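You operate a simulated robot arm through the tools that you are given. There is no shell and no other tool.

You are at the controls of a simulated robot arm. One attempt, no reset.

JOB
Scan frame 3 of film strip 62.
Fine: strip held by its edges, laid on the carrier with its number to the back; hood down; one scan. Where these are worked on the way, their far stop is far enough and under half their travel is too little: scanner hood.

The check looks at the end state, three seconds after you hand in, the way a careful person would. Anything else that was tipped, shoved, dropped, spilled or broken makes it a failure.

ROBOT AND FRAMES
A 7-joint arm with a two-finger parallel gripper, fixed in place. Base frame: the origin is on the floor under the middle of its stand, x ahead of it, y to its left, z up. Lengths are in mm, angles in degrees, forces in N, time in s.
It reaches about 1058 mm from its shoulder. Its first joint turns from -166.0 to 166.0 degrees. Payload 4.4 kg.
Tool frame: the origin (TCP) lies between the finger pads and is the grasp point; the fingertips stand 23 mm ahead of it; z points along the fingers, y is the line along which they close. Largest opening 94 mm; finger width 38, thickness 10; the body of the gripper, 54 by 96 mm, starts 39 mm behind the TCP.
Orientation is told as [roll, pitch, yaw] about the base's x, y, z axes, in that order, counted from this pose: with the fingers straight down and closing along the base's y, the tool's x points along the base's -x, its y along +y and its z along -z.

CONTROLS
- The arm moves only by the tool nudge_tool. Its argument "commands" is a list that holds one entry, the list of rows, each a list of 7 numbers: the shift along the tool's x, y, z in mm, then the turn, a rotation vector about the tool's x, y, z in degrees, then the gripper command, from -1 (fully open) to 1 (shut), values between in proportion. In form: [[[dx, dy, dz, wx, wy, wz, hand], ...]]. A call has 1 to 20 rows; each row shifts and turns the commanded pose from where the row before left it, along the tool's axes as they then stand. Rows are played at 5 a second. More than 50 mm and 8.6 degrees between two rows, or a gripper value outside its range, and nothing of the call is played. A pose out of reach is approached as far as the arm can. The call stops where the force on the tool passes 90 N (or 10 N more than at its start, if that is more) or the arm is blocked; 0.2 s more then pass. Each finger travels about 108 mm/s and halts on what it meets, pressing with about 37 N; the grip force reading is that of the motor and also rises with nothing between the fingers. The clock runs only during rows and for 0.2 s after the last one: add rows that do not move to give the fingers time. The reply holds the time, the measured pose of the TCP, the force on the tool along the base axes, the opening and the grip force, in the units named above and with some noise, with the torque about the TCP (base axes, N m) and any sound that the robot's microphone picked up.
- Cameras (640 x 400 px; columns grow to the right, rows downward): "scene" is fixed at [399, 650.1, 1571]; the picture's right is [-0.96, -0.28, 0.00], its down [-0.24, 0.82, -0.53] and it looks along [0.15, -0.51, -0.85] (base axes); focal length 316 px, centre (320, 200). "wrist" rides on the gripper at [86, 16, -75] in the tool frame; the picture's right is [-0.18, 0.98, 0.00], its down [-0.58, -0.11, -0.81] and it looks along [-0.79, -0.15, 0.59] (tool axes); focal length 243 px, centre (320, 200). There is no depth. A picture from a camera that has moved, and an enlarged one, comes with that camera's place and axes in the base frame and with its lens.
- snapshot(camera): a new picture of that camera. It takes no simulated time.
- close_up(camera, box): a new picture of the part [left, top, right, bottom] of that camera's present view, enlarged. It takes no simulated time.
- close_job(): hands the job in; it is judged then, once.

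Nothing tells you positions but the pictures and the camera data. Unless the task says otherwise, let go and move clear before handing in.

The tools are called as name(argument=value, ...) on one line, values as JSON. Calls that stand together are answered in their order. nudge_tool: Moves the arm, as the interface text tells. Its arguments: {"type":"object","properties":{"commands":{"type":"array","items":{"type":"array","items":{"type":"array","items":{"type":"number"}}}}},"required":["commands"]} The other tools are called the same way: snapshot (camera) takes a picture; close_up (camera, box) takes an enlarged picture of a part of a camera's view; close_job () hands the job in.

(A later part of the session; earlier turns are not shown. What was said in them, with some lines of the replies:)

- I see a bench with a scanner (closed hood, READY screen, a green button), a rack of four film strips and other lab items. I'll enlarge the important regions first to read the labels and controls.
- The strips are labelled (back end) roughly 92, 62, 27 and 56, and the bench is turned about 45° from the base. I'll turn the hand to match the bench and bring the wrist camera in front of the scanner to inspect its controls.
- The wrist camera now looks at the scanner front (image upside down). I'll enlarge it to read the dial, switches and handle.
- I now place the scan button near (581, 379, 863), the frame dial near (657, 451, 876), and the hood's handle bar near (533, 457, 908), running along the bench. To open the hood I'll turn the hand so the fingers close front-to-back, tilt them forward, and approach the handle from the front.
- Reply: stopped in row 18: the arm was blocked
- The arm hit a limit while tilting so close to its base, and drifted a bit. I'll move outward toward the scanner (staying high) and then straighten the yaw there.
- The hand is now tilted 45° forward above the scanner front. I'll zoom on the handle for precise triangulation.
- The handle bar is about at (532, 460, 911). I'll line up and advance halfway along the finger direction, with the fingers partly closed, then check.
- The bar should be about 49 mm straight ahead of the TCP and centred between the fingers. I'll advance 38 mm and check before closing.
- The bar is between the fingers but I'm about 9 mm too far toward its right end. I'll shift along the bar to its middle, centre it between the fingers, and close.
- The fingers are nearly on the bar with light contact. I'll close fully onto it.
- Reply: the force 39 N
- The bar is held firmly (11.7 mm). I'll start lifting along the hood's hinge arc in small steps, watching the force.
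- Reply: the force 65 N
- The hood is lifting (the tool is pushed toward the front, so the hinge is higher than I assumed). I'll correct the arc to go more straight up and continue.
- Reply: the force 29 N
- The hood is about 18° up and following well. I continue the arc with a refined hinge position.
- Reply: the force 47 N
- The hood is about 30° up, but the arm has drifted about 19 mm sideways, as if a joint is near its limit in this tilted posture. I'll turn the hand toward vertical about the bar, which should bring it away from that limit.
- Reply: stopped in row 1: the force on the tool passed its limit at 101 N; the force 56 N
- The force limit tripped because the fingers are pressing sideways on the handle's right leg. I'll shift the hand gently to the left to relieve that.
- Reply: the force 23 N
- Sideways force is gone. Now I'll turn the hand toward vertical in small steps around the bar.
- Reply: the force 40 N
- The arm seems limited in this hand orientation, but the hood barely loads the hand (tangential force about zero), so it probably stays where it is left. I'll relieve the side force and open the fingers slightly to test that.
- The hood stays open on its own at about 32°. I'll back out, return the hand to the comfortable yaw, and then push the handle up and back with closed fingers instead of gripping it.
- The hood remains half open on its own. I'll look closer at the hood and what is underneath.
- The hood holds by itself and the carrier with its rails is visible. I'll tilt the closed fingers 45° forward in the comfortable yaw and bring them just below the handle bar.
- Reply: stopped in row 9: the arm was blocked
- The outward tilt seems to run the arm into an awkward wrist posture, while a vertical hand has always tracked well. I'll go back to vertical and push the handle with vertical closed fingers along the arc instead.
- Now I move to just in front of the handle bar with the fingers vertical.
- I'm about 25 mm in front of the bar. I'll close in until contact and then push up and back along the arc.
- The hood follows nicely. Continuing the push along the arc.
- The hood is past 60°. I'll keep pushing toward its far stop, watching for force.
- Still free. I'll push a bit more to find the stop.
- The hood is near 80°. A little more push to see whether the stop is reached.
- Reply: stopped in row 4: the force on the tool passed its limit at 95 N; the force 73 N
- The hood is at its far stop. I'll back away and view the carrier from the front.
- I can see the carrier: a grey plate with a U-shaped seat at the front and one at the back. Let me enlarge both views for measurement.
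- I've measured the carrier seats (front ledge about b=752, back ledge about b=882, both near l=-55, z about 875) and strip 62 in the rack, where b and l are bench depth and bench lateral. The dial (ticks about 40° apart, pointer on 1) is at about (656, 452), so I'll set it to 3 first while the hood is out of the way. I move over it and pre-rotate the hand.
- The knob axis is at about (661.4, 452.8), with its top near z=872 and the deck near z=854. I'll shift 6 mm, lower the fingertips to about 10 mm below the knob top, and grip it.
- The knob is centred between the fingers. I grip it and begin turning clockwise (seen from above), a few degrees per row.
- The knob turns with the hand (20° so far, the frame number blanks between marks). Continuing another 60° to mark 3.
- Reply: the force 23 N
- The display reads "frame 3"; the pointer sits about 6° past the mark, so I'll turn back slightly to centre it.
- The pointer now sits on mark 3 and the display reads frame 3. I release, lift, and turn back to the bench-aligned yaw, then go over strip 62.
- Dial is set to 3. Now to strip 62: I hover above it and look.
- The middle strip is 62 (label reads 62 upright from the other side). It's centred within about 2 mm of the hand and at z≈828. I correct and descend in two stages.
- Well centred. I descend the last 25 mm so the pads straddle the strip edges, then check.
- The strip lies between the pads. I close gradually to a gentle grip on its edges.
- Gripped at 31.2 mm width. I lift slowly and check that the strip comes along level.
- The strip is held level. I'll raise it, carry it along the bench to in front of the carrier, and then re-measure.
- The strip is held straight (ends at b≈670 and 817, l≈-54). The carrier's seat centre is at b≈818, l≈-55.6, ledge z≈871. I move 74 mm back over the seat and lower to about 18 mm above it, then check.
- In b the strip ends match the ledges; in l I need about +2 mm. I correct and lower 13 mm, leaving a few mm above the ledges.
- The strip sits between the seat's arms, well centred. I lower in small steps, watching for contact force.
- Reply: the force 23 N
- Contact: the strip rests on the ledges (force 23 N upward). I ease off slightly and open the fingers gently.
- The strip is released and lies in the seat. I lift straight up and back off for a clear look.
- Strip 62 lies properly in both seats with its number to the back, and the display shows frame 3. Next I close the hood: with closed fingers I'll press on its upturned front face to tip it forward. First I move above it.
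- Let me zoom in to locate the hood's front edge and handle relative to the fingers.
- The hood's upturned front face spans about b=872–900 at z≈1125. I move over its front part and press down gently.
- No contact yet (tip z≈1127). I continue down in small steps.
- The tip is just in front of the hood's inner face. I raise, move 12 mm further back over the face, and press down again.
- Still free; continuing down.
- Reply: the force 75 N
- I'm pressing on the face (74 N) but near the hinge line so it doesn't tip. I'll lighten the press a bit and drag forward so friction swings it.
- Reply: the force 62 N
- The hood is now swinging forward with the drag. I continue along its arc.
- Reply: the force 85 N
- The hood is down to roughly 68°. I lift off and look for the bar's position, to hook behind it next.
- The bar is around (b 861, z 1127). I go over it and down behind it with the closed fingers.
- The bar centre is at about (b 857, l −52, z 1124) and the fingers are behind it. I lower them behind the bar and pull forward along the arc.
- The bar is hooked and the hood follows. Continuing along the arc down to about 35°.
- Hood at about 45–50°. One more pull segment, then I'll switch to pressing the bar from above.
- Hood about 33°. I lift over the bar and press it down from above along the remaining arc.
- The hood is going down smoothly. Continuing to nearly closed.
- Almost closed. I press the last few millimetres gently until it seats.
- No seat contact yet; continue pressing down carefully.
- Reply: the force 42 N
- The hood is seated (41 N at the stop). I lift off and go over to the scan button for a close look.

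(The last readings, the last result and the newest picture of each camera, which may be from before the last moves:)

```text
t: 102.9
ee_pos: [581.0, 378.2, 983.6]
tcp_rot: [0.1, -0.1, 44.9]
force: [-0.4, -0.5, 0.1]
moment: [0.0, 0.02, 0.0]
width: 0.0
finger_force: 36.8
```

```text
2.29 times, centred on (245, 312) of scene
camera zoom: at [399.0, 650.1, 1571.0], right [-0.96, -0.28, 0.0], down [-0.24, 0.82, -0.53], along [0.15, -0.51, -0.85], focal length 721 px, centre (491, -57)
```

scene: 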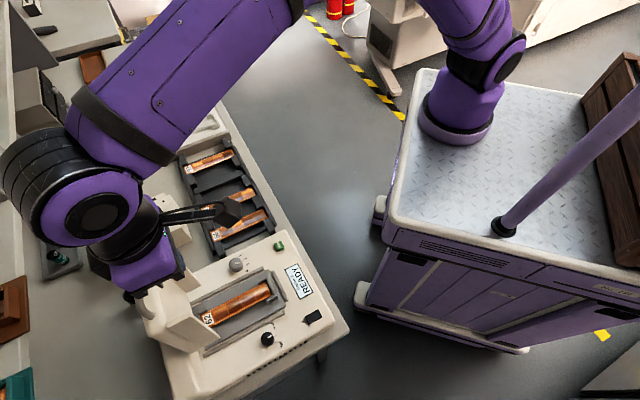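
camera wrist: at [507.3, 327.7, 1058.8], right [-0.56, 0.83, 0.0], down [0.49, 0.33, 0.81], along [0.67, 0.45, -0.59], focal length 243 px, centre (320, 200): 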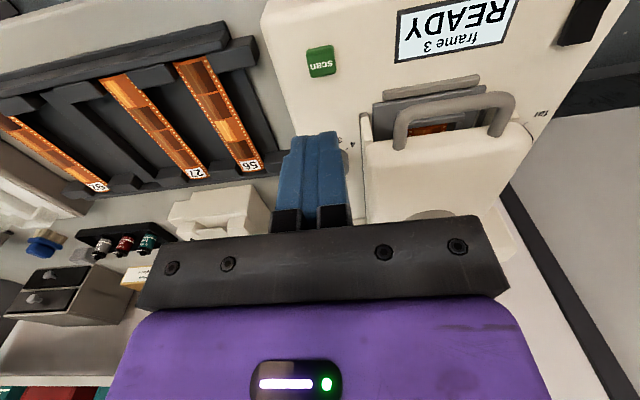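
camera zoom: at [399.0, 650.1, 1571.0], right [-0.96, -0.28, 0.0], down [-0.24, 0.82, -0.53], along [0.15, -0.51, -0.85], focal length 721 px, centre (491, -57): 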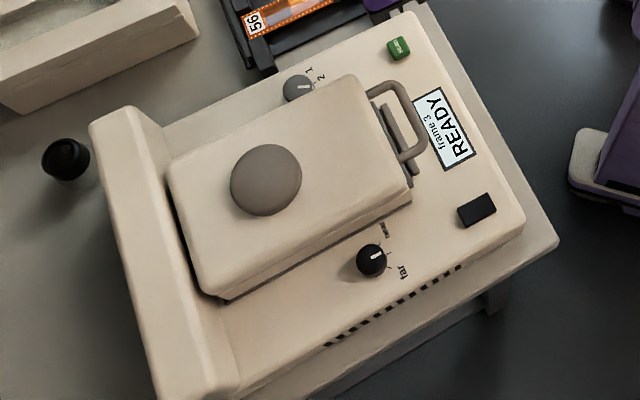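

The hood looks fully closed exactly as at the start, and the display shows READY, frame 3. The scan button is almost directly below; I descend to just above it.

nudge_tool(commands=[[[-3.5, 0, 10, 0, 0, 0, 1], [0, 0, 20, 0, 0, 0, 1], [0, 0, 20, 0, 0, 0, 1], [0, 0, 20, 0, 0, 0, 1], [0, 0, 15, 0, 0, 0, 1], [0, 0, 0, 0, 0, 0, 1]]])

snapshot(camera="wrist")

close_up(camera="wrist", box=[220, 60, 420, 220])

close_up(camera="scene", box=[220, 210, 330, 310])

```text
t: 104.3
ee_pos: [584.2, 382.0, 897.6]
tcp_rot: [0.1, 0.1, 44.9]
force: [0.0, -0.4, 0.0]
moment: [-0.02, 0.0, 0.0]
width: 0.0
finger_force: 36.6
```

```text
taken
camera wrist: at [509.9, 331.0, 973.5], right [-0.56, 0.83, 0.0], down [0.49, 0.33, 0.81], along [0.67, 0.45, -0.59], focal length 243 px, centre (320, 200)
```

wrist: 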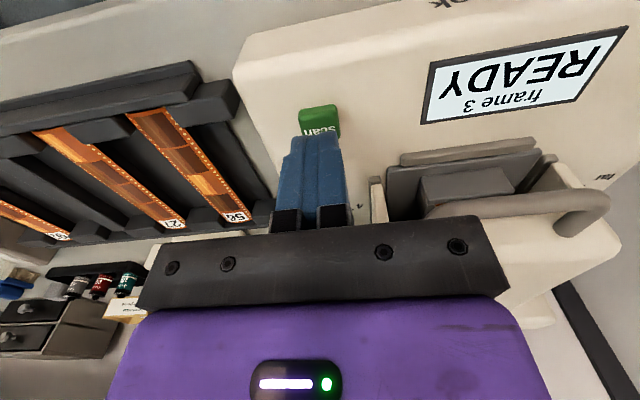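

```text
2.50 times, centred on (320, 140) of wrist
camera zoom: at [509.9, 331.0, 973.5], right [-0.56, 0.83, 0.0], down [0.49, 0.33, 0.81], along [0.67, 0.45, -0.59], focal length 606 px, centre (320, 350)
```

zoom: 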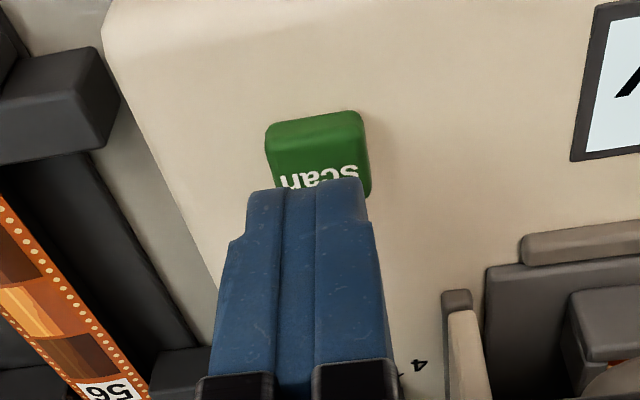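

```text
4.00 times, centred on (275, 260) of scene
camera zoom: at [399.0, 650.1, 1571.0], right [-0.96, -0.28, 0.0], down [-0.24, 0.82, -0.53], along [0.15, -0.51, -0.85], focal length 1262 px, centre (500, -40)
```

zoom: 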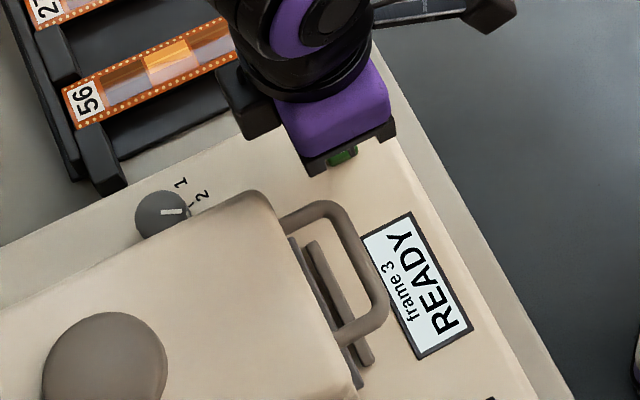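

Centred over the button, tip about 11 mm above. I approach to contact.

nudge_tool(commands=[[[0, 0, 3, 0, 0, 0, 1], [0, 0, 3, 0, 0, 0, 1], [0, 0, 2, 0, 0, 0, 1]]])

close_up(camera="scene", box=[220, 210, 330, 310])

```text
t: 105.1
ee_pos: [582.1, 381.8, 890.3]
tcp_rot: [0.1, -0.1, 44.8]
force: [0.8, -0.3, 0.2]
moment: [0.01, -0.01, -0.04]
width: 0.2
finger_force: 37.0
```

```text
4.00 times, centred on (275, 260) of scene
camera zoom: at [399.0, 650.1, 1571.0], right [-0.96, -0.28, 0.0], down [-0.24, 0.82, -0.53], along [0.15, -0.51, -0.85], focal length 1262 px, centre (500, -40)
```

zoom: 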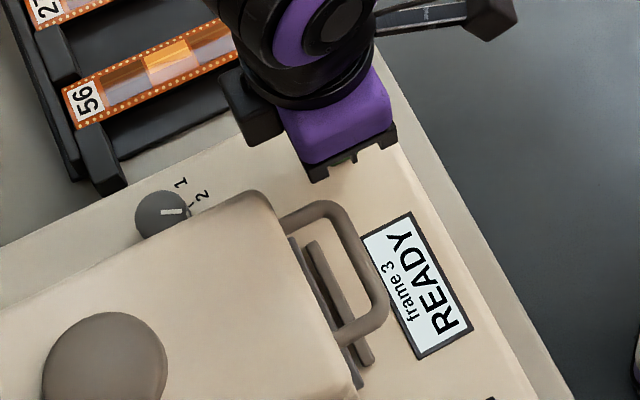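

Still just above. Now I press in small continuous steps.

nudge_tool(commands=[[[0, 0, 2, 0, 0, 0, 1], [0, 0, 2, 0, 0, 0, 1], [0, 0, 1.5, 0, 0, 0, 1]]])

close_up(camera="scene", box=[220, 210, 330, 310])

```text
t: 105.9
ee_pos: [583.7, 382.0, 884.4]
tcp_rot: [0.1, 0.1, 44.9]
force: [-0.7, -0.7, 0.0]
moment: [0.01, 0.02, -0.02]
width: 0.0
finger_force: 36.7
```

```text
4.00 times, centred on (275, 260) of scene
camera zoom: at [399.0, 650.1, 1571.0], right [-0.96, -0.28, 0.0], down [-0.24, 0.82, -0.53], along [0.15, -0.51, -0.85], focal length 1262 px, centre (500, -40)
```

zoom: 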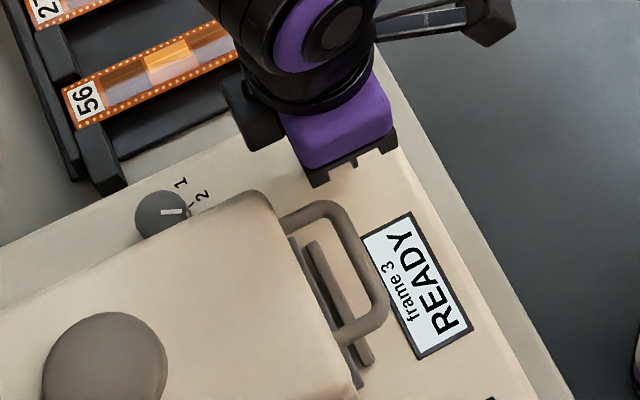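

No contact yet; let me check the tip against the button.

close_up(camera="wrist", box=[240, 80, 400, 200])

```text
3.33 times, centred on (320, 140) of wrist
camera zoom: at [509.6, 331.7, 959.9], right [-0.56, 0.83, 0.0], down [0.49, 0.33, 0.81], along [0.67, 0.45, -0.59], focal length 809 px, centre (320, 400)
```

zoom: 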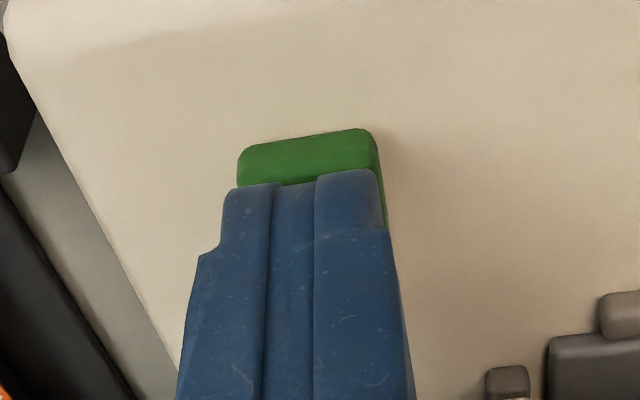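

The tip is right over the button. I continue pressing down.

nudge_tool(commands=[[[0, 0, 1.5, 0, 0, 0, 1], [0, 0, 1.5, 0, 0, 0, 1]]])

close_up(camera="scene", box=[220, 210, 330, 310])

```text
t: 106.5
ee_pos: [583.1, 383.0, 881.2]
tcp_rot: [0.1, -0.1, 44.7]
force: [-1.2, -0.7, 2.0]
moment: [0.02, 0.05, -0.01]
width: 0.4
finger_force: 37.0
heard: click
```

```text
4.00 times, centred on (275, 260) of scene
camera zoom: at [399.0, 650.1, 1571.0], right [-0.96, -0.28, 0.0], down [-0.24, 0.82, -0.53], along [0.15, -0.51, -0.85], focal length 1262 px, centre (500, -40)
```

zoom: 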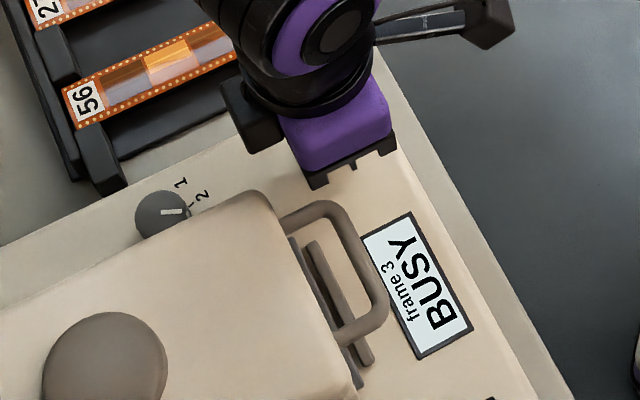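

A click was heard and the display shows BUSY, frame 3. The scan has started, so I retract straight up right away and wait.

nudge_tool(commands=[[[0, 0, -10, 0, 0, 0, 1], [0, 0, -20, 0, 0, 0, 1], [0, 0, -30, 0, 0, 0, 1], [0, 0, -30, 0, 0, 0, 1], [0, 0, -30, 0, 0, 0, 1], [15, -5, -10, 0, 0, 0, 0.5], [25, 0, 0, 0, 0, 0, 0], [25, 0, 0, 0, 0, 0, 0], [25, 0, 0, 0, 0, 0, 0], [0, 0, 0, 0, 0, 0, 0], [0, 0, 0, 0, 0, 0, 0], [0, 0, 0, 0, 0, 0, 0]]])

close_up(camera="scene", box=[140, 210, 350, 380])

snapshot(camera="scene")

```text
t: 109.1
ee_pos: [523.0, 314.5, 1012.9]
tcp_rot: [0.1, -0.1, 44.9]
force: [0.7, 0.0, -1.2]
moment: [0.03, 0.0, 0.0]
width: 47.0
finger_force: 0.1
```

```text
2.35 times, centred on (245, 295) of scene
camera zoom: at [399.0, 650.1, 1571.0], right [-0.96, -0.28, 0.0], down [-0.24, 0.82, -0.53], along [0.15, -0.51, -0.85], focal length 743 px, centre (496, -24)
```

zoom: 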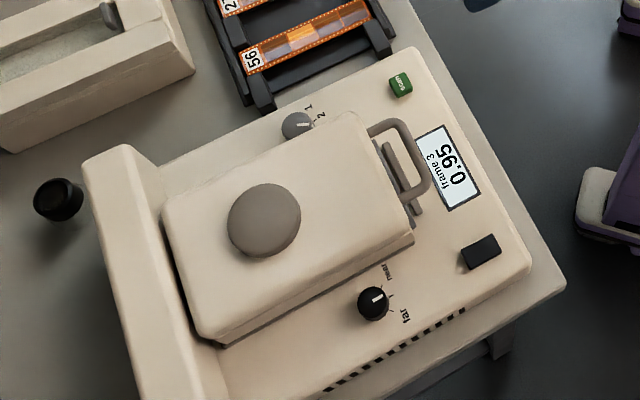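

```text
taken
```

scene: 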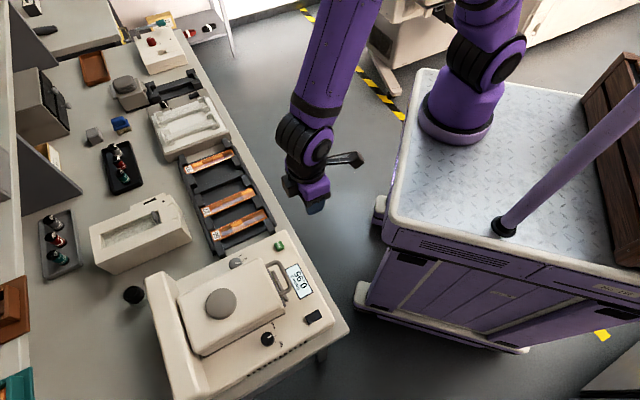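

The display now shows a result for frame 3. Let me zoom to confirm it and check that the other items are undisturbed.

close_up(camera="scene", box=[230, 225, 330, 320])

close_up(camera="scene", box=[140, 70, 290, 260])

snapshot(camera="wrist")

```text
4.21 times, centred on (280, 272) of scene
camera zoom: at [399.0, 650.1, 1571.0], right [-0.96, -0.28, 0.0], down [-0.24, 0.82, -0.53], along [0.15, -0.51, -0.85], focal length 1329 px, centre (488, -105)
```

zoom: 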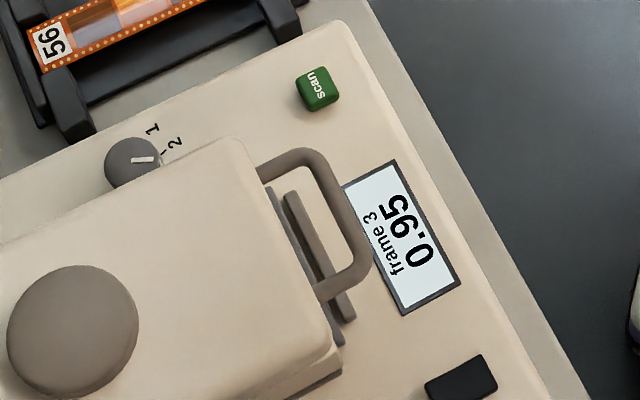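

```text
2.11 times, centred on (215, 165) of scene
camera zoom: at [399.0, 650.1, 1571.0], right [-0.96, -0.28, 0.0], down [-0.24, 0.82, -0.53], along [0.15, -0.51, -0.85], focal length 664 px, centre (541, 274)
```

zoom: 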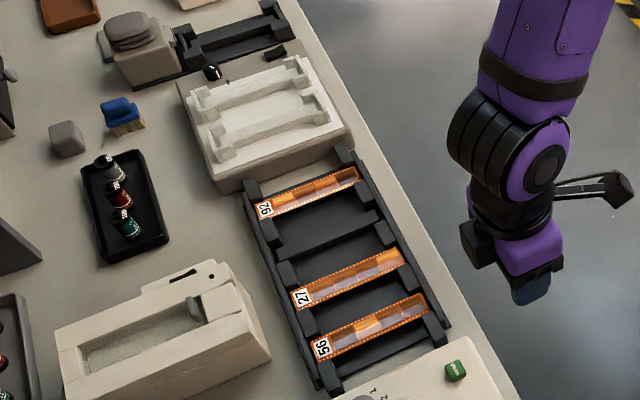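

```text
taken
camera wrist: at [449.5, 263.7, 1087.4], right [-0.56, 0.83, 0.0], down [0.49, 0.33, 0.81], along [0.67, 0.45, -0.59], focal length 243 px, centre (320, 200)
```

wrist: 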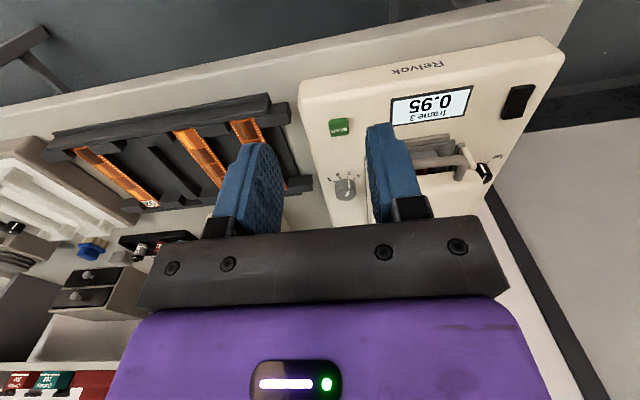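

The display reads "frame 3, 0.95", so the scan is done. The hood is closed with strip 62 inside (number to the back), the other three strips and the bench items look undisturbed, and the hand is clear. I'm handing in.

close_job()

```text
The job is handed in.
```

I scanned frame 3 of film strip 62 and handed the job in. The scanner went to BUSY after one press of the scan button and then showed "frame 3, 0.95".

- **Strip:** I lifted 62 from the rack by its edges. It lies in both seats of the carrier with its number to the back.
- **Hood:** I opened it to its far stop and closed it again until it seated. It looks the same as it did at the start.
- **Dial:** It is set to frame 3, and the focus knob was not touched.
- **Other items:** The other three strips and the rest of the bench look undisturbed in the final pictures. The gripper is open and clear of everything.

While opening the hood, my first attempt at gripping the handle pressed sideways on it and passed the force limit once (101 N). Opening to the stop also tripped the limit, at 95 N. I saw no damage from either.
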